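You operate a simulated robot arm through the tools that you are given. There is no shell and no other tool. Be economical: measure what you need, move in short steps, check, and stop when the job is done.

The job below is to be done with a simulated two-armed robot. You get a single attempt, and the scene is never put back.

## Task
Pick up the bottle with the blue cap with one hand, pass it to the other hand and put it on the steel bench. Set down upright: bottle with the blue cap.
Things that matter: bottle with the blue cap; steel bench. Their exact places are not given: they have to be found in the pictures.

It is judged by the outcome, as a careful person would: the job done as asked, and still so three seconds after it is handed in. It fails if anything else is knocked over, pushed out of place, dropped, spilled or broken. Lids that push on must go on centred and level and be pressed home; caps that screw on are set level and turned clockwise until they are tight.

## Robot
Two 7-joint arms with two-finger parallel grippers on one trunk, on a base that drives. Base frame: it is fixed to the floor where the robot stands at the start and does not move with it; the origin is under the middle of the robot, x ahead of it, y to its left, z up; the surface under the hand at the start is at about z = 0.76. Units: m, degrees, N and s.
The left shoulder is at the start at [0.077, 0.182, 1.062], the right one opposite. With the tool pointing down near the work surface each hand reaches from about 0.3 to 0.76 m from the robot's upright axis, wherever it stands, measured 20 degrees to its own side. Places, roughly: steel bench (60x20 cm) [0.46, -2.82, 0.8]. Payload 3.91 kg a hand.
The tool frame of a hand sits at the grasp point between the pads (the TCP): z along the fingers, y along the line on which they close. The tips reach 0.03 m beyond it. The gripper opens to 0.11 m. The fingers are 0.02 m wide and 0.01 m thick; the gripper's body (0.048 by 0.112 m) begins 0.055 m behind the TCP.
Orientation is told as [roll, pitch, yaw] about the base's x, y, z axes, in that order, counted from this pose: with the fingers straight down and closing along the base's y, the tool's x points along the base's -x, its y along +y and its z along -z.

## Interface
- The arms move only by the tool jog_arm. It takes "left_rows", "right_rows" or both (then of equal length, played together; a hand with none holds still); each is a list of rows, each an object of numbers (a shift or turn left out is 0, a gripper value left out holds the last): "rx", "ry", "rz": the turn, a rotation vector about the tool's x, y, z in units of 8 degrees (1.0 is 8 degrees); "tx", "ty", "tz": the shift along the tool's x, y, z in units of 50 mm (1.0 is 50 mm); "claw": the finger opening in m, from 0 to 0.11. In form: [{"rx": .., "ry": .., "rz": .., "tx": .., "ty": .., "tz": .., "claw": ..}, ...]. A call has 1 to 12 rows; each row shifts and turns the commanded pose from where the row before left it, along the tool's axes as they then stand. A call with a number of a shift or a turn outside -1 to 1 is refused whole. Rows are played at 5 a second. More than 0.05 m and 8.6 degrees between two rows, or a gripper value outside its range, and nothing of the call is played. Where a pose cannot be reached the arm comes as near as it can. A force on the tool above 40 N (or 10 N above the force at the start of the call, whichever is more), or a blocked arm, ends the call early, and 0.2 s more pass. The fingers move at their own pace (about 0.072 m/s each) and stop on an object; they squeeze with about 28 N. The grip force told is the motor's: it shows also when the fingers shut on nothing. Time passes only in rows, and 0.2 s behind the last, so rows that do not move let the fingers close. The reply holds the time, the measured pose of the TCP, the force on the tool along the base axes, the opening and the grip force, in the units named above and with some noise, with the torque about the TCP (base axes, N m) and any sound that the robot's microphone picked up.
- Cameras (640 x 400 px; columns grow to the right, rows downward): "scene" is now at [0.2173, 0.0538, 1.2459]; the picture's right is [0.49, -0.87, 0.00], its down [-0.55, -0.31, -0.78] and it looks along [0.68, 0.38, -0.63] (base axes); focal length 267 px, centre (320, 200). "left" rides on the left gripper at [0.073, -0.017, -0.103] in its tool frame; the picture's right is [0.23, 0.97, 0.00], its down [-0.76, 0.18, -0.62] and it looks along [-0.61, 0.14, 0.78] (tool axes); focal length 222 px, centre (320, 200). "right" rides on the right gripper at [0.072, 0.017, -0.103] in its tool frame; the picture's right is [-0.23, 0.97, 0.00], its down [-0.76, -0.18, -0.62] and it looks along [-0.61, -0.14, 0.78] (tool axes); focal length 222 px, centre (320, 200).
- snapshot(camera): a new picture of that camera. The clock stands still meanwhile.
- move_column(by): slides the trunk up (or, below 0, down) by that many m; the arms and the scene camera ride with it, the base frame stays. It gives what a move gives, with no picture.
- roll_base(legs): drives the robot by 1 to 6 legs, each [ahead, left, turn to the left] in m, m and degrees, along the robot's own axes; the way and the turn of a leg run together, so that a leg with both is an arc; at most 1.5 m and 180 degrees a leg. The arms and the cameras ride along, it lands a little off, and it stops where it bumps. It gives what a move gives.
- turn_head(pan, tilt): turns the head with the scene camera to pan (to the left, within 80 degrees either way) and tilt (down, from -29 to 69), counted from straight ahead of the robot. It gives what a move gives.
- measure_at(camera, pixels): there is no depth. For up to 12 entries [column, row, z] of the newest picture of that camera ("zoom" is the newest enlarged one), the place [x, y] in the base frame at which the ray of that pixel passes the height z, good to about 0.002 m, but the place of the scene camera against the robot may be out by one fixed shift of up to 0.018 m in any direction. The clock stands still meanwhile.
- inspect(camera, box): a new picture of the part [left, top, right, bottom] of that camera's present view, enlarged. The clock stands still meanwhile.
- hand_in(): hands the job in; it is judged then, once.

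Work in short steps. Measure before you move; look again where a grasp or a placing could have gone wrong, and mend it. You have 80 turns and 78 pictures in all, those below and enlarged ones among them. Open the grippers and draw the arms clear of the work before you hand the job in, unless the task says otherwise; then end with one line.

The tools are called after ">>>" by a JSON object that holds its "op" and its "data". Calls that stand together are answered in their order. jog_arm: Moves the arms, as the interface text tells. Its arguments: {"type":"object","properties":{"left_rows":{"type":"array","items":{"type":"object","properties":{"rx":{"type":"number"},"ry":{"type":"number"},"rz":{"type":"number"},"tx":{"type":"number"},"ty":{"type":"number"},"tz":{"type":"number"},"claw":{"type":"number"}}}},"right_rows":{"type":"array","items":{"type":"object","properties":{"rx":{"type":"number"},"ry":{"type":"number"},"rz":{"type":"number"},"tx":{"type":"number"},"ty":{"type":"number"},"tz":{"type":"number"},"claw":{"type":"number"}}}}},"required":[]} The other tools are called the same way: move_column (by) slides the trunk up or down; roll_base (legs) drives the base; turn_head (pan, tilt) turns the head that bears the scene camera; snapshot (camera) takes a picture; measure_at (camera, pixels) gives the place at which the rays of pixels pass given heights; inspect (camera, box) takes an enlarged picture of a part of a camera's view; hand_in () hands the job in.

At the start:

```text
time: 0.0
left_tcp_pos: [0.428, 0.4187, 0.9892]
left_tool_rot: [0.1, 0.0, 0.1]
left_ft_force: [0.0, -0.3, 0.1]
left_torque: [-0.01, 0.01, 0.0]
left_gripper_width: 0.11
left_gripper_force: 0.1
right_tcp_pos: [0.5052, 0.0039, 1.0396]
right_tool_rot: [0.0, 0.1, 0.0]
right_ft_force: [0.2, -0.9, 0.2]
right_torque: [-0.01, 0.02, -0.01]
right_gripper_width: 0.11
right_gripper_force: 0.0
trunk travel left (down, up): [-0.325, 0.189]
robot x, y, heading: [0.0017, -0.0019, -0.0]
head pan, tilt: [29.2, 39.1]
```

scene: 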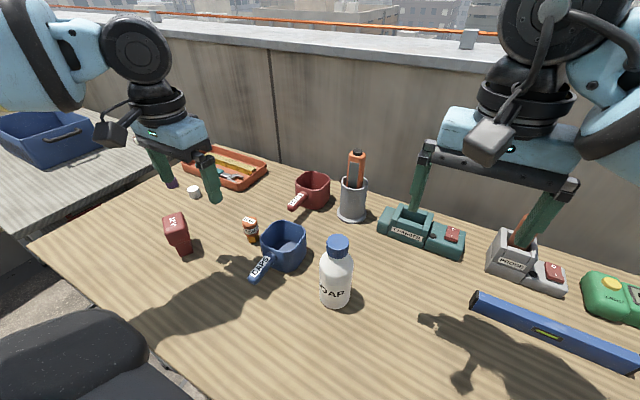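
right: 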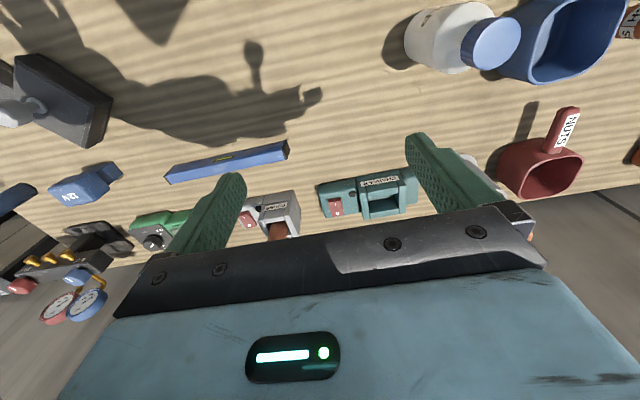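
left: 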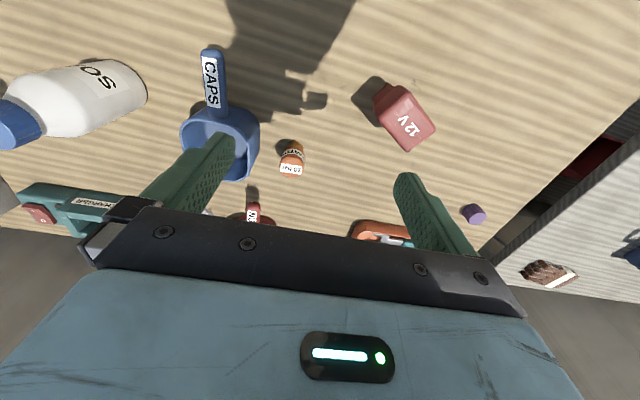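

The bottle shows in the scene picture with its base near (335,300) and cap top near (339,240). I measure these and enlarge the view.

>>> {"op": "measure_at", "data": {"camera": "scene", "pixels": [[335, 304, 0.76], [321, 292, 0.76], [350, 294, 0.76], [339, 240, 0.93], [339, 240, 0.9], [339, 240, 0.96], [285, 268, 0.76]]}}

>>> {"op": "inspect", "data": {"camera": "scene", "box": [220, 200, 420, 325]}}

>>> {"op": "measure_at", "data": {"camera": "right", "pixels": [[422, 50, 0.76], [410, 30, 0.76], [490, 45, 0.93], [490, 45, 0.96]]}}

>>> {"op": "measure_at", "data": {"camera": "left", "pixels": [[147, 87, 0.76], [138, 70, 0.76], [20, 125, 0.93], [20, 125, 0.96]]}}

```text
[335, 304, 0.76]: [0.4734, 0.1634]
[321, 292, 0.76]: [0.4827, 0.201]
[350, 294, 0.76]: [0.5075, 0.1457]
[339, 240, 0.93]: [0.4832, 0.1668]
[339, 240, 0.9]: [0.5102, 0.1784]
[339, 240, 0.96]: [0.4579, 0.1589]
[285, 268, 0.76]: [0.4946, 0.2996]
```

```text
3.20 times, centred on (320, 262) of scene
```

zoom: 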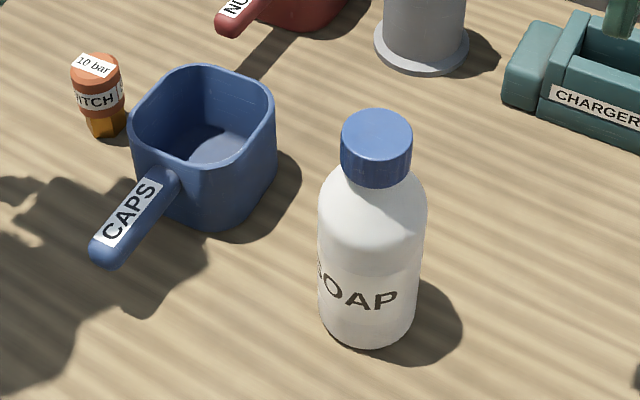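

```text
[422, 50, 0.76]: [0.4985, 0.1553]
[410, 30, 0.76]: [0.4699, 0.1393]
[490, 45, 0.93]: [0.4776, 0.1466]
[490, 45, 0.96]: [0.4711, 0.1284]
```

```text
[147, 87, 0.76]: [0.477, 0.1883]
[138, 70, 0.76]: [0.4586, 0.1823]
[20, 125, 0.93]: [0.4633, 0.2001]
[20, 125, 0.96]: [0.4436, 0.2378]
```

Combining the two hand cameras puts the bottle axis near (0.482, 0.164), with the cap middle at about z 0.90 and a diameter near 0.06. I check the free space to the cup and look toward the bench.

>>> {"op": "measure_at", "data": {"camera": "left", "pixels": [[205, 50, 0.8], [205, 50, 0.82], [181, 135, 0.83], [200, 115, 0.83], [147, 87, 0.77], [120, 62, 0.85], [135, 135, 0.85]]}}

>>> {"op": "inspect", "data": {"camera": "left", "box": [0, 20, 260, 190]}}

>>> {"op": "inspect", "data": {"camera": "right", "box": [380, 0, 640, 120]}}

>>> {"op": "turn_head", "data": {"pan": -75, "tilt": 25}}

>>> {"op": "snapshot", "data": {"camera": "scene"}}

```text
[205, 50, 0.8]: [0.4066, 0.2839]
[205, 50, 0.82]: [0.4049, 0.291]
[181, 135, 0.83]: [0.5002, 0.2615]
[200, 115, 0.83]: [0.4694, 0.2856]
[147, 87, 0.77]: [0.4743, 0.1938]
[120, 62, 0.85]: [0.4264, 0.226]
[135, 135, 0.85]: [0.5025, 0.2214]
```

```text
2.35 times, centred on (130, 105) of left
```

zoom: 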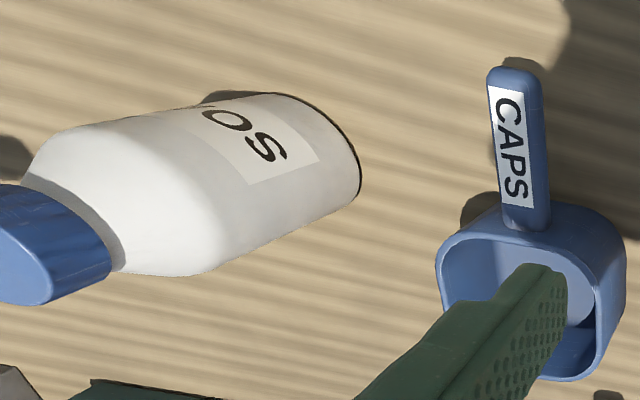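

```text
2.46 times, centred on (510, 60) of right
```

zoom: 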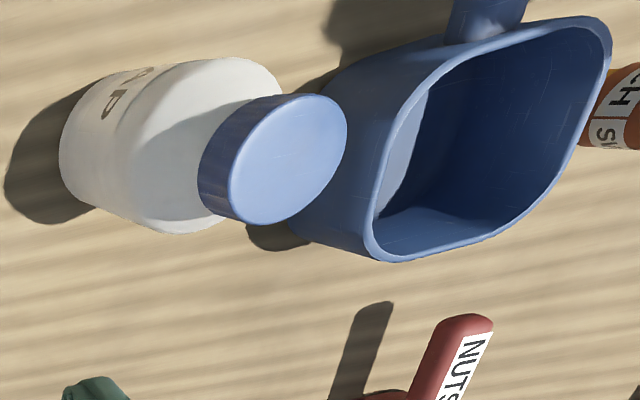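

```text
time: 1.8
left_tcp_pos: [0.428, 0.4179, 0.9896]
left_tool_rot: [0.0, 0.1, 0.1]
left_ft_force: [-0.9, -0.5, -0.5]
left_torque: [-0.01, 0.0, 0.03]
left_gripper_width: 0.1102
left_gripper_force: 0.1
right_tcp_pos: [0.5056, 0.0034, 1.0383]
right_tool_rot: [0.0, 0.1, 0.0]
right_ft_force: [0.5, 0.3, -0.4]
right_torque: [0.0, 0.04, 0.0]
right_gripper_width: 0.1098
right_gripper_force: 0.0
trunk travel left (down, up): [-0.325, 0.189]
robot x, y, heading: [0.0005, 0.0016, -0.1]
head pan, tilt: [-75.0, 25.0]
```

```text
71 pictures are left
```

scene: 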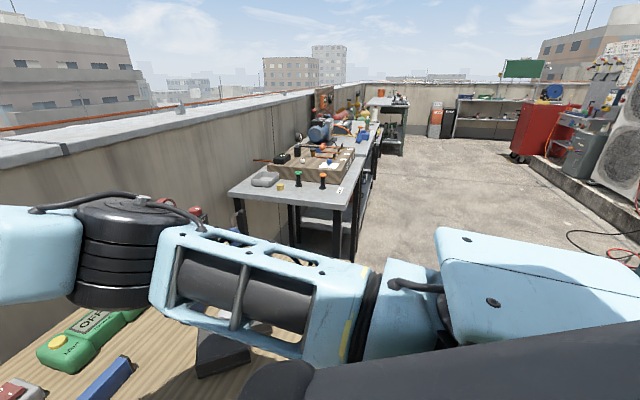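

Cup edge lies at y≥0.26, so the front side of the bottle is free. I move the right arm aside and bring the left hand in front of the bottle, tilted forward with a slight yaw.

>>> {"op": "jog_arm", "data": {"left_rows": [{"ty": -0.9, "tx": 0.14, "tz": 0.1}, {"ty": -0.9, "tx": 0.14, "tz": 0.2}, {"ty": -0.9, "tx": 0.14, "tz": 0.2}, {"ty": -0.9, "tx": 0.14, "tz": 0.2}, {"ty": -0.9, "tx": 0.14, "tz": 0.2}, {"ty": -0.9, "tx": 0.14, "tz": 0.2}, {"rz": -1}, {"ry": -1}, {"ry": -1}, {"ry": -1}, {"ry": -1}, {"ry": -1}], "right_rows": [{"ty": -0.9}, {"ty": -0.9}, {"ty": -0.9}, {"ty": -0.9}, {"ty": -0.9}, {}, {}, {}, {}, {}, {}, {}]}}

>>> {"op": "turn_head", "data": {"pan": 25, "tilt": 42}}

>>> {"op": "snapshot", "data": {"camera": "scene"}}

>>> {"op": "snapshot", "data": {"camera": "left"}}

```text
time: 4.4
left_tcp_pos: [0.4168, 0.1345, 0.9373]
left_tool_rot: [0.0, -40.1, 8.3]
left_ft_force: [0.8, 0.4, -0.7]
left_torque: [-0.02, 0.03, -0.02]
left_gripper_width: 0.1098
left_gripper_force: 0.0
left hand out of reach, approached as far as the arm can: row 11, 12
right_tcp_pos: [0.5067, -0.2208, 1.0387]
right_tool_rot: [0.0, 0.0, 0.1]
right_ft_force: [0.7, 0.1, 0.2]
right_torque: [0.02, 0.04, 0.01]
right_gripper_width: 0.11
right_gripper_force: 0.0
trunk travel left (down, up): [-0.325, 0.189]
robot x, y, heading: [-0.0006, 0.0005, 0.0]
head pan, tilt: [-75.0, 25.0]
```

```text
time: 6.2
left_tcp_pos: [0.4155, 0.1347, 0.9374]
left_tool_rot: [0.0, -39.9, 8.0]
left_ft_force: [0.5, -0.2, 0.3]
left_torque: [-0.02, 0.04, 0.04]
left_gripper_width: 0.1099
left_gripper_force: 0.1
right_tcp_pos: [0.5058, -0.2206, 1.0386]
right_tool_rot: [0.0, 0.0, 0.0]
right_ft_force: [-0.9, 0.3, 0.3]
right_torque: [0.0, 0.0, 0.0]
right_gripper_width: 0.1101
right_gripper_force: 0.0
trunk travel left (down, up): [-0.325, 0.189]
robot x, y, heading: [0.0024, 0.0015, 0.2]
head pan, tilt: [25.0, 42.0]
```

```text
70 pictures are left
```

scene: 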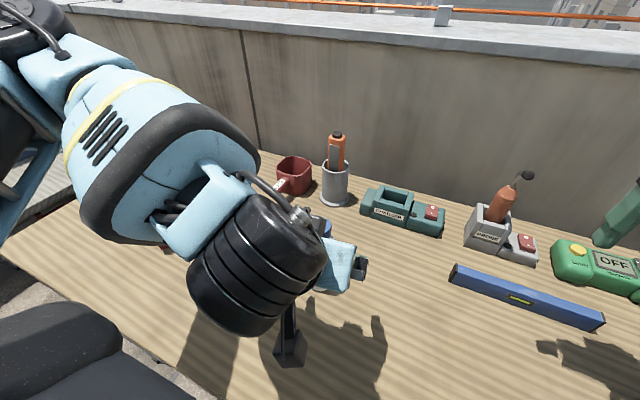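

```text
69 pictures are left
```

left: 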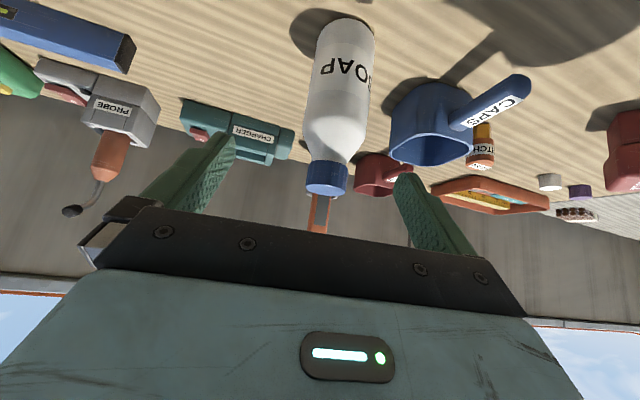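

The pose is just at the near limit of reach; the bottle sits nicely between the fingers (cap at (327,178)). I back the base 0.08 m for room and measure again.

>>> {"op": "roll_base", "data": {"legs": [[-0.08, 0, 0]]}}

>>> {"op": "inspect", "data": {"camera": "left", "box": [160, 0, 480, 200]}}

>>> {"op": "snapshot", "data": {"camera": "scene"}}

```text
time: 7.2
left_tcp_pos: [0.3383, 0.1354, 0.9367]
left_tool_rot: [0.2, -40.0, 8.0]
left_ft_force: [-0.8, 0.7, -0.2]
left_torque: [0.03, -0.01, 0.02]
left_gripper_width: 0.11
left_gripper_force: 0.0
right_tcp_pos: [0.4301, -0.2209, 1.0382]
right_tool_rot: [0.0, -0.1, -0.1]
right_ft_force: [0.3, -0.4, 0.7]
right_torque: [-0.02, -0.03, -0.01]
right_gripper_width: 0.1099
right_gripper_force: 0.1
trunk travel left (down, up): [-0.325, 0.189]
robot x, y, heading: [-0.075, -0.0005, -0.3]
head pan, tilt: [25.0, 42.0]
```

```text
2.00 times, centred on (320, 100) of left
```

zoom: 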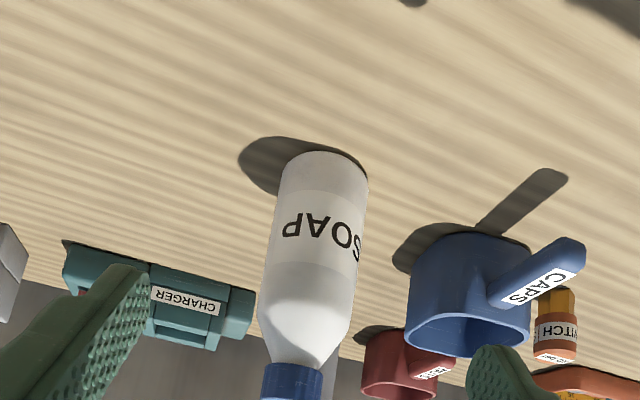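

```text
67 pictures are left
```

scene: 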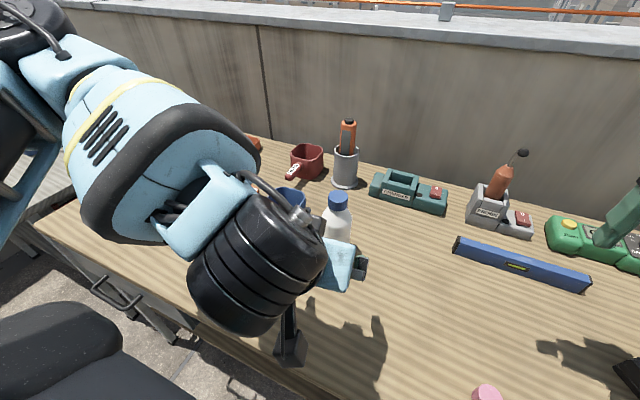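

Bottle base edge in the left view: front (325,151), sides (281,190) and (367,190). I measure these at base height and along the body.

>>> {"op": "measure_at", "data": {"camera": "zoom", "pixels": [[325, 151, 0.76], [280, 185, 0.76], [367, 185, 0.76], [271, 230, 0.815], [364, 235, 0.815], [291, 370, 0.9], [291, 370, 0.89]]}}

```text
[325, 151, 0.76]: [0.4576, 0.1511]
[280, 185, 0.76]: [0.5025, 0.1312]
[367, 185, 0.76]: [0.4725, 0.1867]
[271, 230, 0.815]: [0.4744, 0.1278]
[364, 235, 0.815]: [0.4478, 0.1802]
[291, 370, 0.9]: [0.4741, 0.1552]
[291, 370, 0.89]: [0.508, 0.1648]
```

Axis refines to about (0.485, 0.160), radius 0.03. I tilt to 50°, nudge sideways, and approach most of the way along the tool axis.

>>> {"op": "jog_arm", "data": {"left_rows": [{"ry": -0.62, "ty": 0.08}, {"ry": -0.63}, {"tz": 0.7, "tx": -0.1}, {"tz": 0.7}, {"tz": 0.7}, {}]}}

>>> {"op": "snapshot", "data": {"camera": "left"}}

>>> {"op": "snapshot", "data": {"camera": "scene"}}

```text
time: 8.6
left_tcp_pos: [0.4425, 0.1472, 0.874]
left_tool_rot: [0.1, -50.1, 8.0]
left_ft_force: [0.6, 0.0, 0.9]
left_torque: [-0.04, -0.02, 0.0]
left_gripper_width: 0.1099
left_gripper_force: 0.1
left hand out of reach, approached as far as the arm can: row 1, 2
right_tcp_pos: [0.4295, -0.2216, 1.0377]
right_tool_rot: [0.0, 0.0, -0.1]
right_ft_force: [-0.6, 0.2, -0.7]
right_torque: [-0.03, 0.04, -0.01]
right_gripper_width: 0.1101
right_gripper_force: 0.1
trunk travel left (down, up): [-0.325, 0.189]
robot x, y, heading: [-0.0757, -0.0011, -0.1]
head pan, tilt: [25.0, 42.0]
```

```text
66 pictures are left
```

left: 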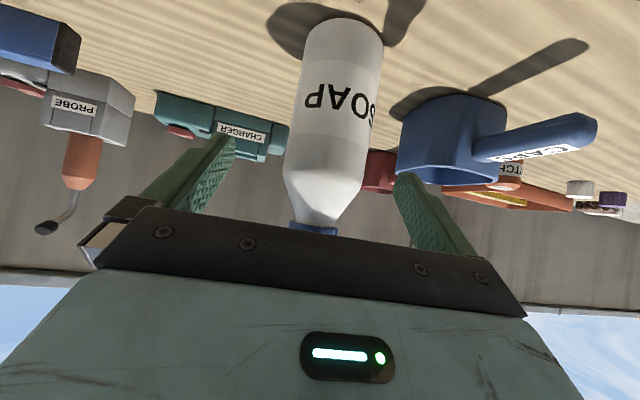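

```text
65 pictures are left
```

scene: 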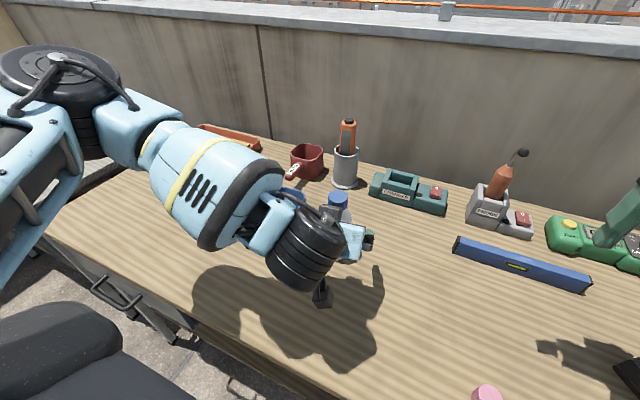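

The bottle sits slightly right of the finger middle, so I shift +7 mm along tool y, then go down and forward to the grasp point and look before closing.

>>> {"op": "jog_arm", "data": {"left_rows": [{"ty": 0.14, "tx": 0.15}, {"tx": 0.16, "tz": 0.4}, {"tz": 0.4}, {"tz": 0.32}, {}]}}

>>> {"op": "snapshot", "data": {"camera": "left"}}

>>> {"op": "inspect", "data": {"camera": "scene", "box": [240, 160, 440, 320]}}

```text
time: 9.8
left_tcp_pos: [0.4758, 0.1579, 0.8238]
left_tool_rot: [0.0, -50.0, 7.9]
left_ft_force: [-0.4, -0.7, 0.8]
left_torque: [0.01, 0.01, -0.01]
left_gripper_width: 0.1102
left_gripper_force: 0.1
right_tcp_pos: [0.4291, -0.2205, 1.0386]
right_tool_rot: [-0.1, 0.0, -0.1]
right_ft_force: [-0.1, 0.1, -0.3]
right_torque: [-0.01, 0.0, -0.02]
right_gripper_width: 0.11
right_gripper_force: 0.0
trunk travel left (down, up): [-0.325, 0.189]
robot x, y, heading: [-0.0771, -0.002, -0.0]
head pan, tilt: [25.0, 42.0]
```

```text
64 pictures are left
```

left: 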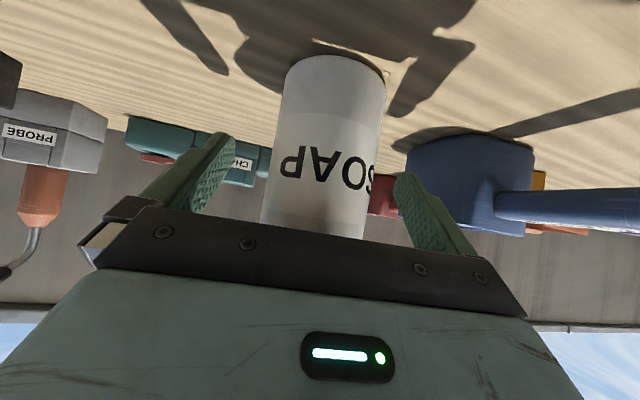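

```text
2.50 times, centred on (340, 240) of scene
```

zoom: 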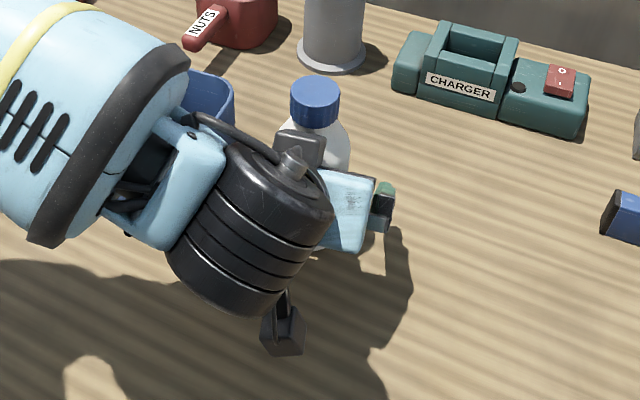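

Bottle is centred between the fingers (body middle about column 315, fingers 235 and 395). Closing.

>>> {"op": "jog_arm", "data": {"left_rows": [{"claw": 0.07}, {"claw": 0.05}, {"claw": 0.03}, {"claw": 0.03}, {}, {}]}}

>>> {"op": "snapshot", "data": {"camera": "left"}}

```text
time: 11.2
left_tcp_pos: [0.4753, 0.1592, 0.8242]
left_tool_rot: [0.1, -49.8, 8.0]
left_ft_force: [0.1, -1.1, 0.0]
left_torque: [-0.01, -0.03, -0.05]
left_gripper_width: 0.0586
left_gripper_force: 28.2
right_tcp_pos: [0.4299, -0.2217, 1.0397]
right_tool_rot: [0.0, 0.0, -0.1]
right_ft_force: [0.2, 0.2, -0.4]
right_torque: [-0.04, 0.02, 0.01]
right_gripper_width: 0.1101
right_gripper_force: 0.0
trunk travel left (down, up): [-0.325, 0.189]
robot x, y, heading: [-0.0787, 0.0009, 0.1]
head pan, tilt: [25.0, 42.0]
```

```text
62 pictures are left
```

left: 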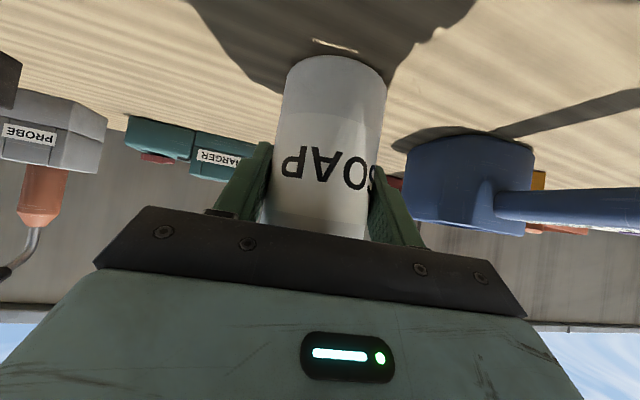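

Gripped at 58.6 mm with 28 N. Lifting straight up 0.2 m.

>>> {"op": "jog_arm", "data": {"left_rows": [{"tx": -0.38, "tz": -0.32}, {"tx": -0.766, "tz": -0.643}, {"tx": -0.766, "tz": -0.643}, {"tx": -0.766, "tz": -0.643}, {"tx": -0.38, "tz": -0.32}, {}]}}

>>> {"op": "snapshot", "data": {"camera": "left"}}

>>> {"op": "snapshot", "data": {"camera": "scene"}}

```text
time: 12.6
left_tcp_pos: [0.4732, 0.1578, 1.0273]
left_tool_rot: [0.2, -49.9, 8.0]
left_ft_force: [0.1, -0.3, -4.0]
left_torque: [-0.01, 0.0, -0.02]
left_gripper_width: 0.0584
left_gripper_force: 28.3
right_tcp_pos: [0.4294, -0.2216, 1.0372]
right_tool_rot: [0.0, 0.0, 0.0]
right_ft_force: [0.3, 0.9, 0.1]
right_torque: [0.03, 0.03, 0.01]
right_gripper_width: 0.1103
right_gripper_force: 0.1
trunk travel left (down, up): [-0.325, 0.189]
robot x, y, heading: [-0.0776, -0.0018, -0.1]
head pan, tilt: [25.0, 42.0]
```

```text
61 pictures are left
```

left: 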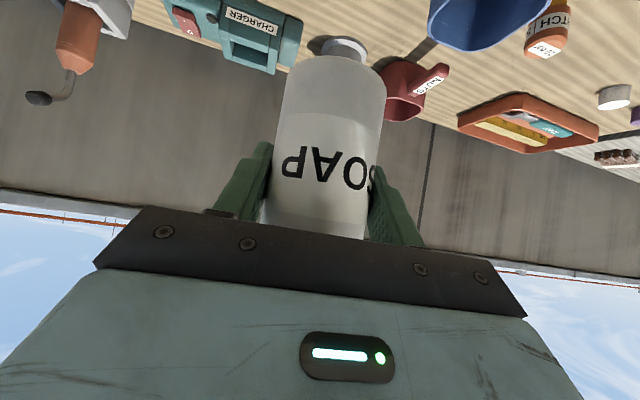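

```text
60 pictures are left
```

scene: 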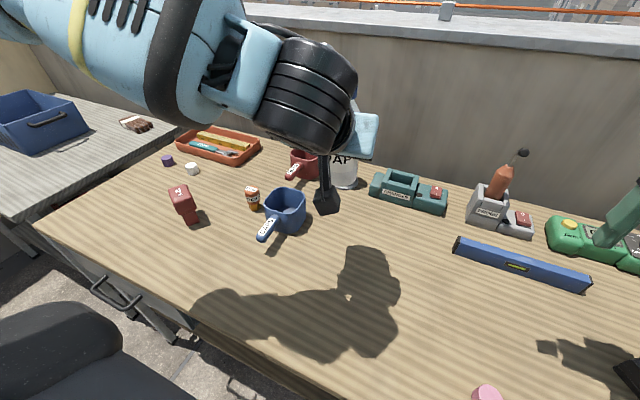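

Bottle lifted upright (4 N weight). I move it right to about y=0.03, slightly lower, and raise and yaw the right hand out to the side.

>>> {"op": "jog_arm", "data": {"left_rows": [{"ty": -0.65, "tx": 0.15, "tz": 0.13}, {"ty": -0.65, "tx": 0.15, "tz": 0.13}, {"ty": -0.65, "tx": 0.15, "tz": 0.13}, {"ty": -0.65, "tx": 0.15, "tz": 0.13}, {}, {}], "right_rows": [{"tz": -0.8}, {"tz": -0.8}, {"tz": -0.8}, {"tz": -0.8, "rz": -1}, {"rz": -1}, {"rz": -1}]}}

>>> {"op": "turn_head", "data": {"pan": 5, "tilt": 20}}

>>> {"op": "snapshot", "data": {"camera": "scene"}}

>>> {"op": "snapshot", "data": {"camera": "right"}}

```text
time: 14.0
left_tcp_pos: [0.4778, 0.1261, 1.0137]
left_tool_rot: [0.2, -49.9, 8.1]
left_ft_force: [-0.3, 0.4, -3.4]
left_torque: [0.02, 0.01, 0.02]
left_gripper_width: 0.0583
left_gripper_force: 27.7
left hand out of reach, approached as far as the arm can: row 2, 3, 4
right_tcp_pos: [0.4282, -0.2216, 1.1997]
right_tool_rot: [-0.1, 0.0, 24.1]
right_ft_force: [0.1, 0.5, -1.0]
right_torque: [0.04, 0.02, -0.02]
right_gripper_width: 0.1102
right_gripper_force: 0.0
trunk travel left (down, up): [-0.325, 0.189]
robot x, y, heading: [-0.077, -0.002, 0.1]
head pan, tilt: [25.0, 42.0]
```

```text
time: 14.9
left_tcp_pos: [0.4792, 0.1264, 1.0148]
left_tool_rot: [0.1, -49.9, 8.0]
left_ft_force: [0.7, 0.1, -3.9]
left_torque: [0.01, 0.02, 0.0]
left_gripper_width: 0.0586
left_gripper_force: 28.1
right_tcp_pos: [0.4311, -0.2207, 1.1985]
right_tool_rot: [0.0, -0.1, 23.9]
right_ft_force: [-0.5, -0.5, -0.5]
right_torque: [0.01, 0.02, -0.01]
right_gripper_width: 0.1099
right_gripper_force: 0.0
trunk travel left (down, up): [-0.325, 0.189]
robot x, y, heading: [-0.0774, 0.0018, -0.1]
head pan, tilt: [5.0, 20.0]
```

```text
59 pictures are left
```

scene: 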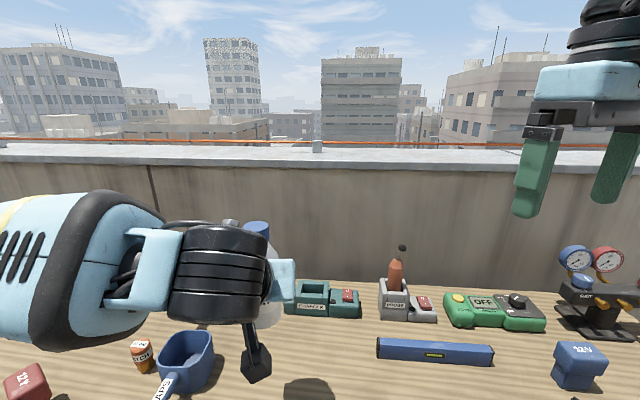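

```text
58 pictures are left
```

right: 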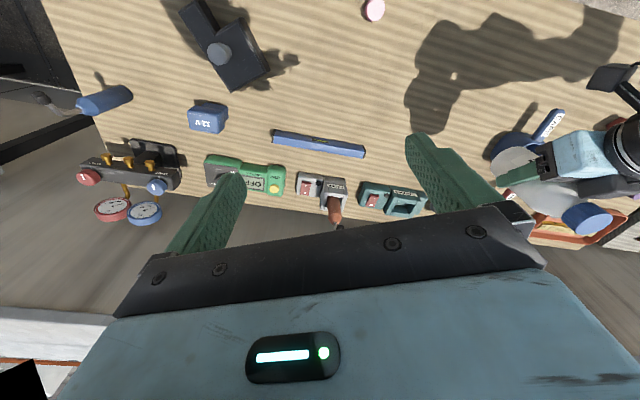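

The left arm hits its limit at y=0.126 with that yaw. I rotate the left hand about the vertical by −32° so it comes from the left, which also opens room for the right hand.

>>> {"op": "jog_arm", "data": {"left_rows": [{"rx": 0.766, "rz": 0.643}, {"rx": 0.766, "rz": 0.643}, {"rx": 0.766, "rz": 0.643}, {"rx": 0.766, "rz": 0.643}, {"ty": -0.6}, {"ty": -0.6}]}}

>>> {"op": "snapshot", "data": {"camera": "scene"}}

>>> {"op": "snapshot", "data": {"camera": "right"}}

```text
time: 16.3
left_tcp_pos: [0.4495, 0.0733, 1.0143]
left_tool_rot: [0.1, -49.9, -23.9]
left_ft_force: [0.2, 0.0, -3.8]
left_torque: [0.01, 0.03, 0.01]
left_gripper_width: 0.0588
left_gripper_force: 28.3
right_tcp_pos: [0.4295, -0.2204, 1.1972]
right_tool_rot: [0.0, 0.0, 23.9]
right_ft_force: [0.2, -0.1, -0.5]
right_torque: [-0.05, -0.02, 0.01]
right_gripper_width: 0.1103
right_gripper_force: 0.1
trunk travel left (down, up): [-0.325, 0.189]
robot x, y, heading: [-0.0741, -0.0003, -0.1]
head pan, tilt: [5.0, 20.0]
```

```text
57 pictures are left
```

scene: 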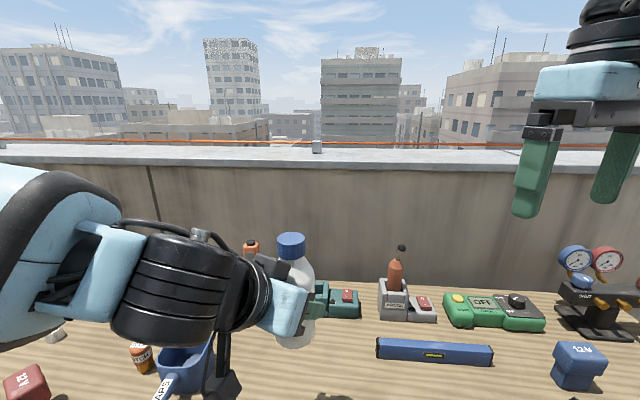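

```text
56 pictures are left
```

right: 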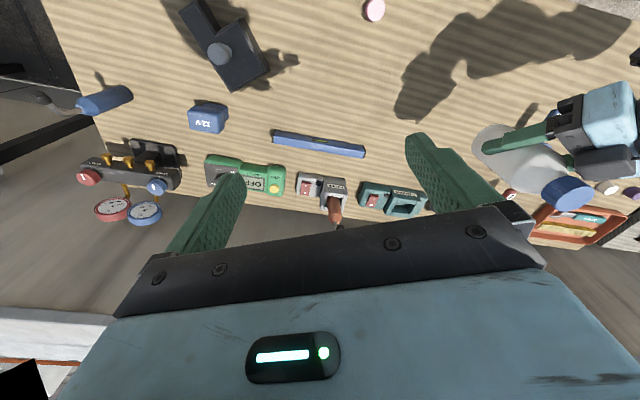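

The bottle axis is now near (0.459, 0.069), cap centre near z 1.09. I bring the right hand over it at z 1.20 with a 0.06 opening, then look.

>>> {"op": "jog_arm", "data": {"right_rows": [{"tx": -0.48, "ty": 0.84, "claw": 0.06}, {"tx": -0.48, "ty": 0.84}, {"tx": -0.48, "ty": 0.84}, {"tx": -0.48, "ty": 0.84}, {"tx": -0.48, "ty": 0.84}, {"tx": -0.48, "ty": 0.84}, {}]}}

>>> {"op": "snapshot", "data": {"camera": "scene"}}

>>> {"op": "snapshot", "data": {"camera": "right"}}

```text
time: 17.9
left_tcp_pos: [0.4508, 0.0723, 1.0138]
left_tool_rot: [0.0, -49.8, -24.0]
left_ft_force: [0.0, 0.8, -3.4]
left_torque: [-0.02, 0.03, -0.04]
left_gripper_width: 0.0584
left_gripper_force: 28.3
right_tcp_pos: [0.4868, -0.0112, 1.2346]
right_tool_rot: [5.6, -3.2, 17.0]
right_ft_force: [0.3, -0.2, 0.3]
right_torque: [0.02, -0.01, 0.01]
right_gripper_width: 0.06
right_gripper_force: 0.2
right hand out of reach, approached as far as the arm can: row 6
trunk travel left (down, up): [-0.325, 0.189]
robot x, y, heading: [-0.076, 0.0012, 0.2]
head pan, tilt: [5.0, 20.0]
stopped in row 7 (right hand): the arm was blocked; the commanded pose is now the measured one
```

```text
55 pictures are left
```

scene: 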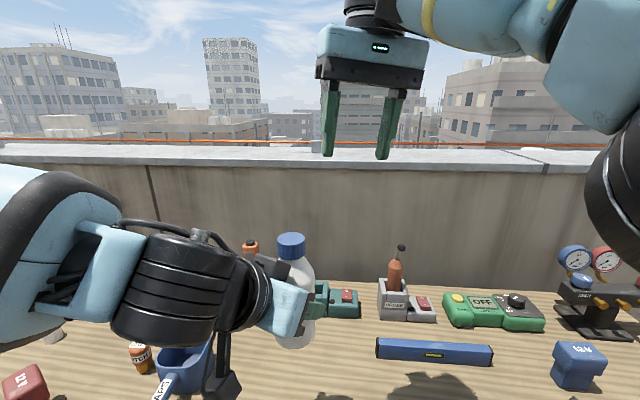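

```text
54 pictures are left
```

right: 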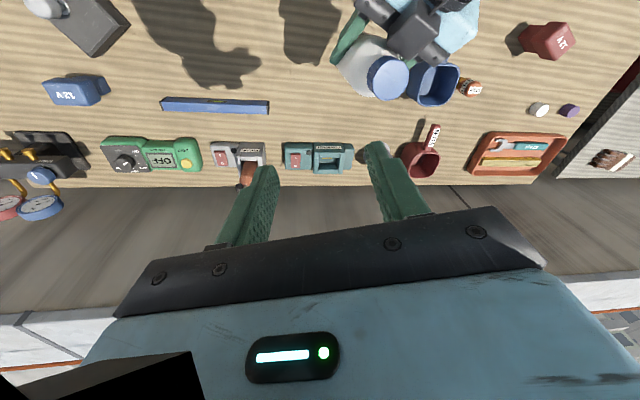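

The right arm is out of reach that high and got blocked. I draw the right hand back right and down, square it up, and lower the bottle by 0.1 m (its base still 0.09 above the table).

>>> {"op": "jog_arm", "data": {"right_rows": [{"ty": -0.9}, {"ty": -0.9}, {"tz": 0.8}, {"tz": 0.8}, {"rx": 0.55, "ry": 0.59}, {"rz": -0.5}, {}], "left_rows": [{}, {"tx": 0.5, "tz": 0.42}, {"tx": 0.5, "tz": 0.42}, {"tx": 0.53, "tz": 0.45}, {}, {}, {}]}}

>>> {"op": "snapshot", "data": {"camera": "right"}}

>>> {"op": "snapshot", "data": {"camera": "scene"}}

```text
time: 19.4
left_tcp_pos: [0.4503, 0.0742, 0.9154]
left_tool_rot: [0.0, -49.9, -23.9]
left_ft_force: [0.2, 0.0, -3.1]
left_torque: [-0.05, 0.02, 0.03]
left_gripper_width: 0.0585
left_gripper_force: 28.5
right_tcp_pos: [0.5149, -0.0836, 1.1466]
right_tool_rot: [1.2, 1.4, 21.5]
right_ft_force: [0.0, 0.5, -0.9]
right_torque: [-0.03, -0.01, -0.01]
right_gripper_width: 0.0601
right_gripper_force: 0.1
trunk travel left (down, up): [-0.325, 0.189]
robot x, y, heading: [-0.0751, 0.0014, -0.2]
head pan, tilt: [5.0, 20.0]
```

```text
53 pictures are left
```

right: 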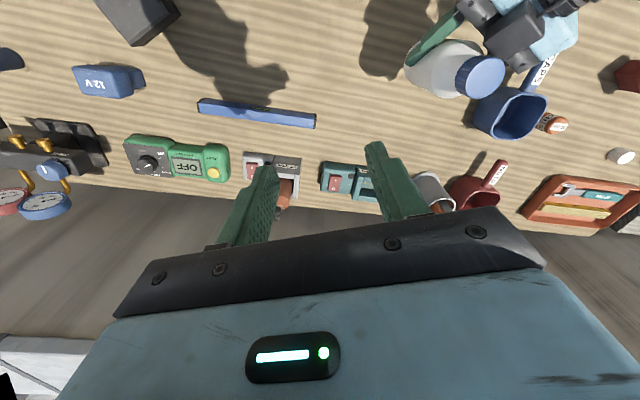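

```text
52 pictures are left
```

scene: 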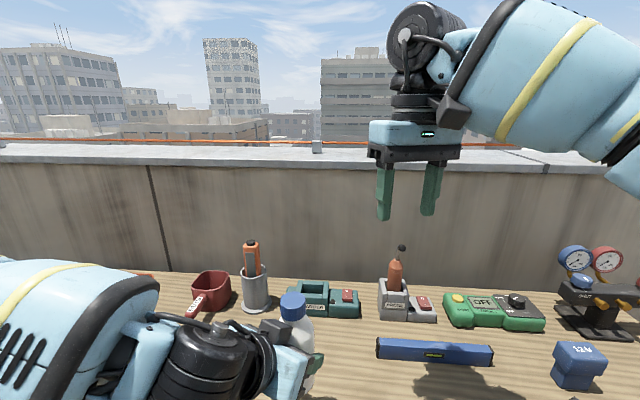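

Cap top disc in the right view is near (486,78). I measure it for the height, expecting the axis near (0.46, 0.070).

>>> {"op": "inspect", "data": {"camera": "right", "box": [380, 0, 580, 125]}}

>>> {"op": "inspect", "data": {"camera": "scene", "box": [220, 270, 380, 400]}}

>>> {"op": "measure_at", "data": {"camera": "right", "pixels": [[486, 78, 0.98], [486, 78, 0.99], [486, 78, 1.0], [486, 78, 1.01]]}}

```text
3.20 times, centred on (480, 62) of right
```

zoom: 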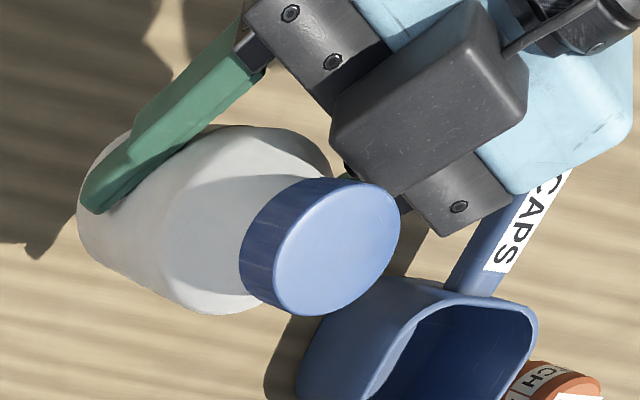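

```text
3.08 times, centred on (300, 335) of scene
```

zoom: 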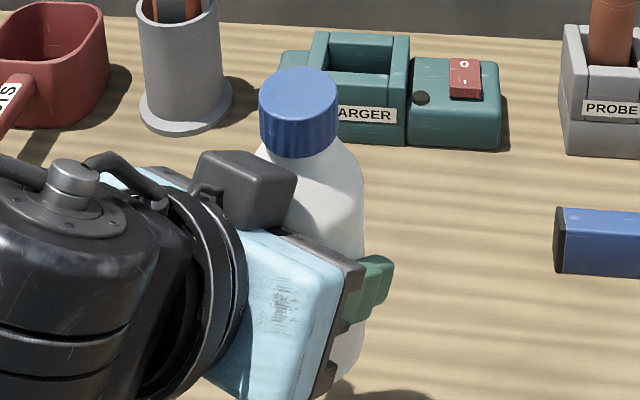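

```text
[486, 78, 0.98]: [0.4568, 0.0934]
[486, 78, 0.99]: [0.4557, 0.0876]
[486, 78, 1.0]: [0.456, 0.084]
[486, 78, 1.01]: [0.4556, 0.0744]
```

A grey block sits on top of the left gripper close behind the cap. I triangulate its front corners, right zoom view (333,140)/(400,195) against scene pixels, to know the clearance.

>>> {"op": "inspect", "data": {"camera": "right", "box": [380, 0, 580, 125]}}

>>> {"op": "measure_at", "data": {"camera": "zoom", "pixels": [[333, 130, 0.97], [333, 130, 0.99], [333, 130, 1.01], [333, 130, 1.03], [333, 130, 1.05], [400, 195, 0.97], [400, 195, 0.99], [400, 195, 1.01], [400, 195, 1.03], [400, 195, 1.05], [336, 247, 1.0], [336, 247, 1.01]]}}

>>> {"op": "inspect", "data": {"camera": "scene", "box": [220, 270, 380, 400]}}

>>> {"op": "measure_at", "data": {"camera": "zoom", "pixels": [[297, 178, 0.97], [297, 178, 0.99], [297, 178, 1.01], [297, 178, 1.03], [297, 178, 1.05], [205, 152, 0.97], [205, 152, 0.99], [205, 152, 1.01], [205, 152, 1.03], [205, 152, 1.05], [299, 90, 1.0], [299, 90, 1.01]]}}

```text
3.20 times, centred on (480, 62) of right
```

zoom: 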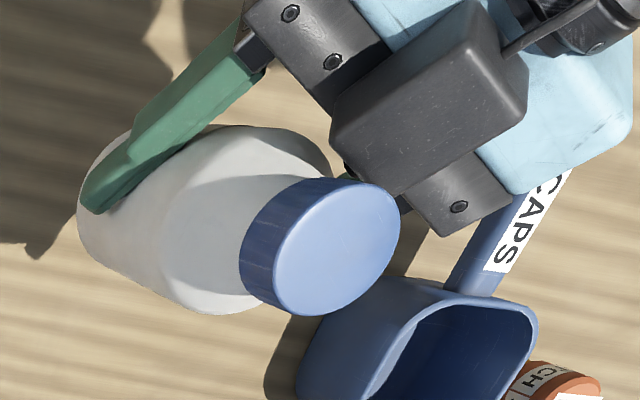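

```text
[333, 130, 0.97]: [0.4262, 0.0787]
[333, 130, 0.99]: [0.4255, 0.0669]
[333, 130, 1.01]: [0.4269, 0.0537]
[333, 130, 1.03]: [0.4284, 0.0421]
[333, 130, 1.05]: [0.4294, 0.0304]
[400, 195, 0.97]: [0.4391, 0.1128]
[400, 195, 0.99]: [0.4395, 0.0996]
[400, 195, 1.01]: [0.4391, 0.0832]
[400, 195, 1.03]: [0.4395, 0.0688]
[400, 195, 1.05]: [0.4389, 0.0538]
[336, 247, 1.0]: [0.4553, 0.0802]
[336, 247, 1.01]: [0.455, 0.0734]
```

```text
3.08 times, centred on (300, 335) of scene
```

zoom: 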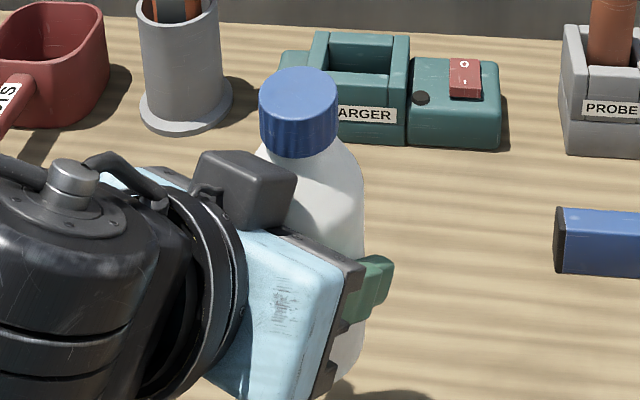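

```text
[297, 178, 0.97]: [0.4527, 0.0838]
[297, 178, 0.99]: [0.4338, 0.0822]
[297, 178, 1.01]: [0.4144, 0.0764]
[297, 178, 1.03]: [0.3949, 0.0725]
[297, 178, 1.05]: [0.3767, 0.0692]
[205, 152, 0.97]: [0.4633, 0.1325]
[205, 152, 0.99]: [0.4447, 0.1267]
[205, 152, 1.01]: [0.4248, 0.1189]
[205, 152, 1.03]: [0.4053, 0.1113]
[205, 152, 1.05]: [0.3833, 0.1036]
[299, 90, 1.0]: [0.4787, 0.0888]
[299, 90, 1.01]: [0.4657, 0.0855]
```

Block top front edge is about z 0.997, 28 mm behind the bottle axis; cap top is near 1.012. I yaw the right hand to −8° so the fingers pass beside the block, and move above the cap at z 1.12.

>>> {"op": "jog_arm", "data": {"right_rows": [{"rz": 0.93}, {"rz": 0.93}, {"rz": 0.93}, {"rz": 0.9, "rx": 0.12, "ry": -0.19}, {"tz": 0.54, "ty": 0.3}, {"tx": 0.38, "ty": 0.65}, {"tx": 0.38, "ty": 0.65}, {"tx": 0.38, "ty": 0.65}, {"tx": 0.39, "ty": 0.65}, {}]}}

>>> {"op": "snapshot", "data": {"camera": "right"}}

>>> {"op": "snapshot", "data": {"camera": "scene"}}

```text
time: 21.6
left_tcp_pos: [0.4507, 0.0729, 0.9156]
left_tool_rot: [0.0, -50.0, -24.1]
left_ft_force: [-0.2, 0.3, -3.0]
left_torque: [0.0, 0.01, 0.03]
left_gripper_width: 0.0585
left_gripper_force: 27.6
right_tcp_pos: [0.4637, 0.0656, 1.1184]
right_tool_rot: [-0.3, 0.4, -8.6]
right_ft_force: [-0.1, -0.5, -0.8]
right_torque: [-0.01, -0.03, -0.03]
right_gripper_width: 0.0598
right_gripper_force: 0.0
trunk travel left (down, up): [-0.325, 0.189]
robot x, y, heading: [-0.0763, 0.0019, 0.0]
head pan, tilt: [5.0, 20.0]
```

```text
47 pictures are left
```

right: 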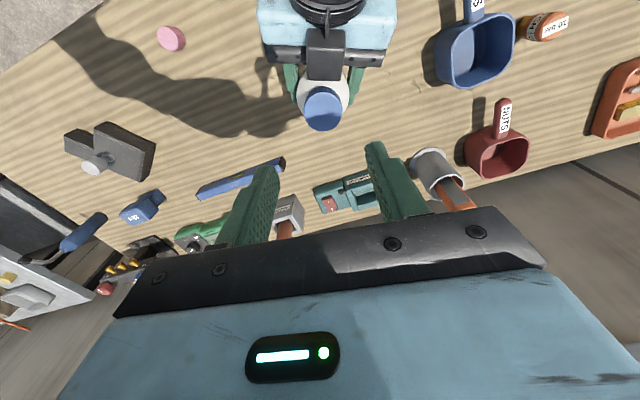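

```text
46 pictures are left
```

scene: 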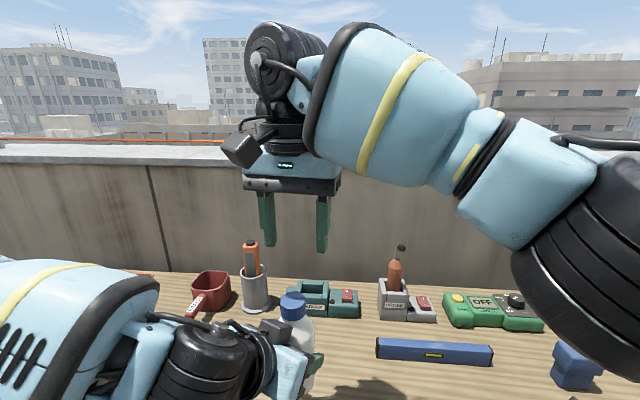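

Reachable. Cap top disc is near (323,109) in the right view; I zoom in and measure its centre.

>>> {"op": "inspect", "data": {"camera": "right", "box": [260, 50, 388, 130]}}

```text
5.00 times, centred on (324, 90) of right
```

zoom: 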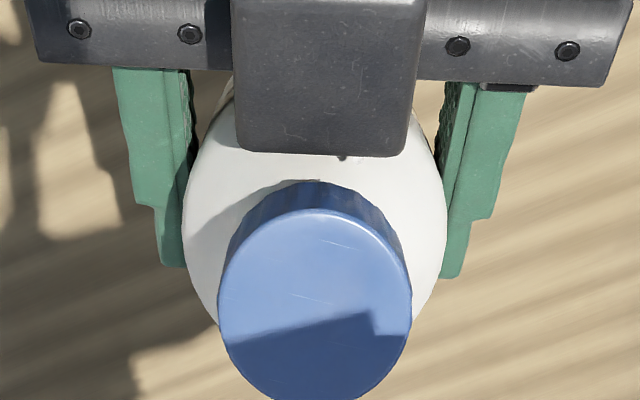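

>>> {"op": "measure_at", "data": {"camera": "zoom", "pixels": [[315, 305, 1.0], [315, 305, 1.012], [217, 300, 1.012], [412, 300, 1.012], [315, 208, 1.012], [315, 402, 1.012], [235, 150, 0.997], [415, 150, 0.997]]}}

```text
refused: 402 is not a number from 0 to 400
```

>>> {"op": "measure_at", "data": {"camera": "zoom", "pixels": [[315, 305, 1.0], [315, 305, 1.012], [217, 300, 1.012], [412, 300, 1.012], [315, 208, 1.012], [315, 399, 1.012], [235, 150, 0.997], [415, 150, 0.997]]}}

```text
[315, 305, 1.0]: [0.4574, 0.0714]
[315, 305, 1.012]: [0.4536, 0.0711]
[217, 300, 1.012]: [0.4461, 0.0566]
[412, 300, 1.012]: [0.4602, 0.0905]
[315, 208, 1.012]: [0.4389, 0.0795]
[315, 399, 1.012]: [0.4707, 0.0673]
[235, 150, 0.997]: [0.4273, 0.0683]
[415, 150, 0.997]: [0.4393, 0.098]
```

Cap centre about (0.456, 0.072), diameter 36 mm. I centre over it and descend to z 1.045 (tips just above the cap top), then check.

>>> {"op": "jog_arm", "data": {"right_rows": [{"tx": 0.17, "ty": 0.11, "claw": 0.056}, {"tz": 0.5}, {"tz": 0.5}, {"tz": 0.45}, {}]}}

>>> {"op": "snapshot", "data": {"camera": "right"}}

>>> {"op": "snapshot", "data": {"camera": "scene"}}

>>> {"op": "snapshot", "data": {"camera": "left"}}

```text
time: 22.9
left_tcp_pos: [0.4502, 0.074, 0.9156]
left_tool_rot: [0.0, -49.9, -24.0]
left_ft_force: [0.1, 0.2, -3.7]
left_torque: [0.02, 0.03, -0.03]
left_gripper_width: 0.0587
left_gripper_force: 27.8
right_tcp_pos: [0.4517, 0.0774, 1.0466]
right_tool_rot: [-0.6, 0.3, -8.0]
right_ft_force: [-0.5, -0.1, 0.3]
right_torque: [-0.01, 0.03, 0.0]
right_gripper_width: 0.0558
right_gripper_force: 0.0
trunk travel left (down, up): [-0.325, 0.189]
robot x, y, heading: [-0.0822, 0.0012, -0.1]
head pan, tilt: [5.0, 20.0]
```

```text
44 pictures are left
```

right: 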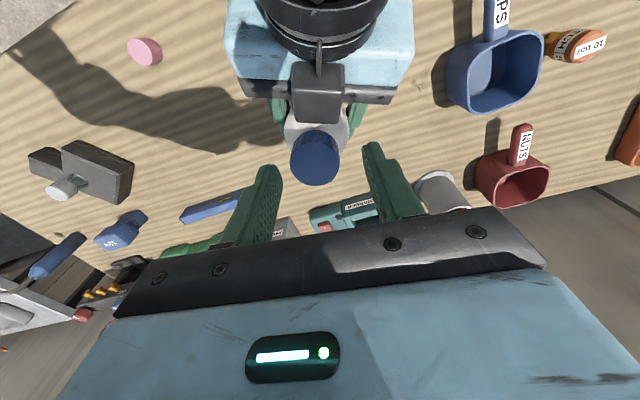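

```text
43 pictures are left
```

scene: 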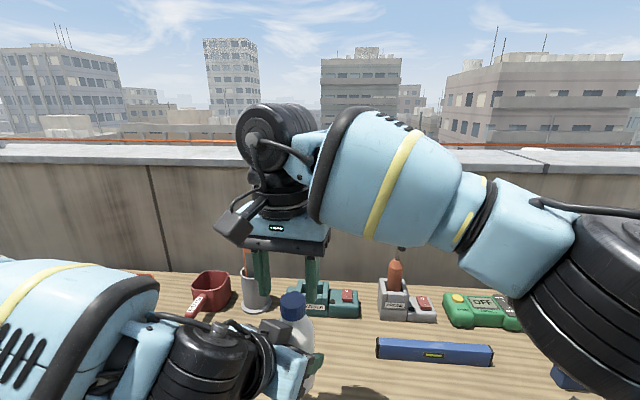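

```text
42 pictures are left
```

left: 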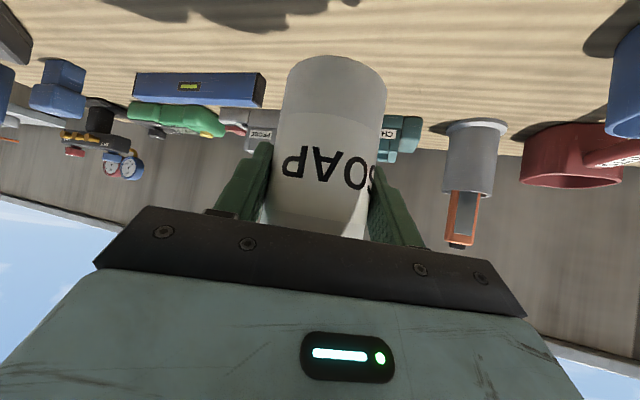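

>>> {"op": "inspect", "data": {"camera": "right", "box": [240, 110, 400, 210]}}

>>> {"op": "measure_at", "data": {"camera": "zoom", "pixels": [[303, 205, 1.012], [303, 205, 1.005]]}}

```text
4.00 times, centred on (320, 160) of right
```

zoom: 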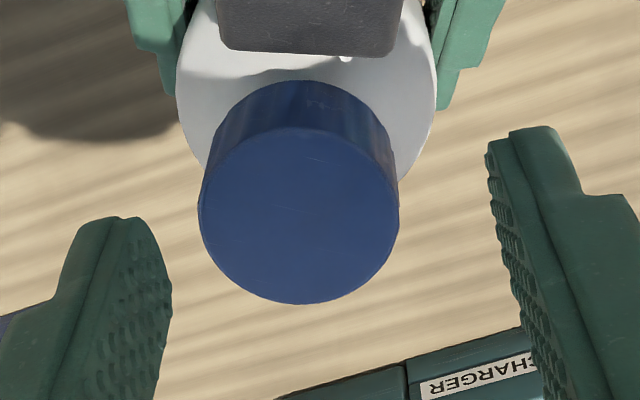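

```text
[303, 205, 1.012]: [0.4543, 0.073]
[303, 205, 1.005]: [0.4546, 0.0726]
```

Cap is offset from the finger middle by about (+4, −5) mm. I correct it, descend to z 1.013 and close slowly.

>>> {"op": "jog_arm", "data": {"right_rows": [{"tx": -0.09, "ty": -0.1}, {"tz": 0.34}, {"tz": 0.33}, {}]}}

>>> {"op": "inspect", "data": {"camera": "right", "box": [240, 110, 400, 210]}}

>>> {"op": "inspect", "data": {"camera": "scene", "box": [200, 180, 400, 320]}}

```text
time: 23.9
left_tcp_pos: [0.4509, 0.0739, 0.9151]
left_tool_rot: [0.0, -50.0, -24.0]
left_ft_force: [0.3, -0.8, -2.8]
left_torque: [0.0, -0.02, 0.04]
left_gripper_width: 0.0583
left_gripper_force: 28.0
right_tcp_pos: [0.4552, 0.069, 1.0148]
right_tool_rot: [-0.6, 0.2, -8.1]
right_ft_force: [-0.2, -0.1, -0.5]
right_torque: [0.0, 0.04, 0.0]
right_gripper_width: 0.056
right_gripper_force: 0.2
trunk travel left (down, up): [-0.325, 0.189]
robot x, y, heading: [-0.0742, -0.0035, -0.2]
head pan, tilt: [5.0, 20.0]
```

```text
4.00 times, centred on (320, 160) of right
```

zoom: 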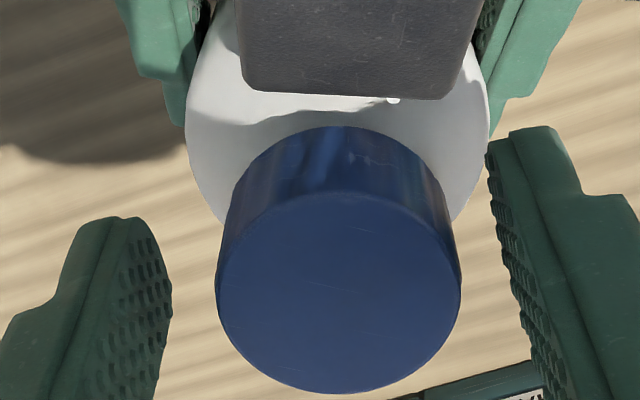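

```text
2.86 times, centred on (300, 250) of scene
```

zoom: 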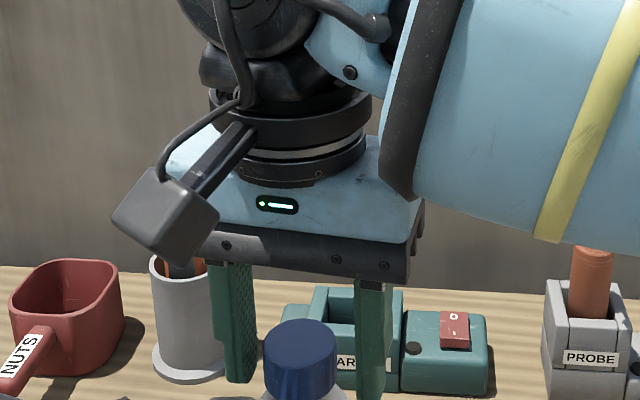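

The cap lies between the fingers with nearly equal gaps. Closing the right hand on the cap.

>>> {"op": "jog_arm", "data": {"right_rows": [{"claw": 0.045}, {"claw": 0.038}, {"claw": 0.03}, {"claw": 0.02}, {"claw": 0.02}, {}]}}

>>> {"op": "inspect", "data": {"camera": "right", "box": [240, 110, 400, 210]}}

```text
time: 25.2
left_tcp_pos: [0.4485, 0.0733, 0.9162]
left_tool_rot: [0.0, -49.9, -24.3]
left_ft_force: [-5.0, -18.5, -1.7]
left_torque: [0.73, -0.14, 0.01]
left_gripper_width: 0.0586
left_gripper_force: 28.0
right_tcp_pos: [0.4546, 0.0711, 1.0151]
right_tool_rot: [-0.3, 0.3, -8.0]
right_ft_force: [5.2, 19.8, -0.2]
right_torque: [1.21, -0.29, -0.11]
right_gripper_width: 0.0361
right_gripper_force: 28.2
trunk travel left (down, up): [-0.325, 0.189]
robot x, y, heading: [-0.0803, 0.0003, -0.1]
head pan, tilt: [5.0, 20.0]
```

```text
4.00 times, centred on (320, 160) of right
```

zoom: 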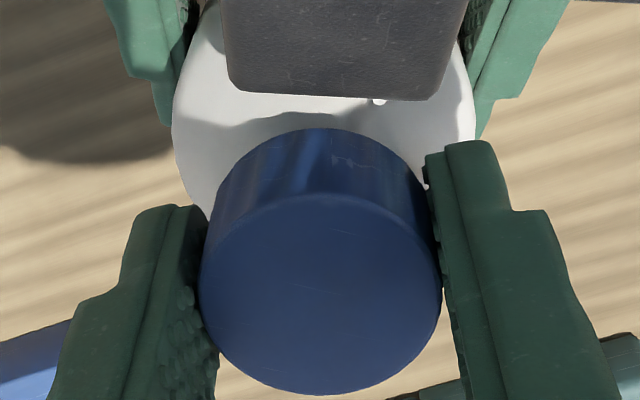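

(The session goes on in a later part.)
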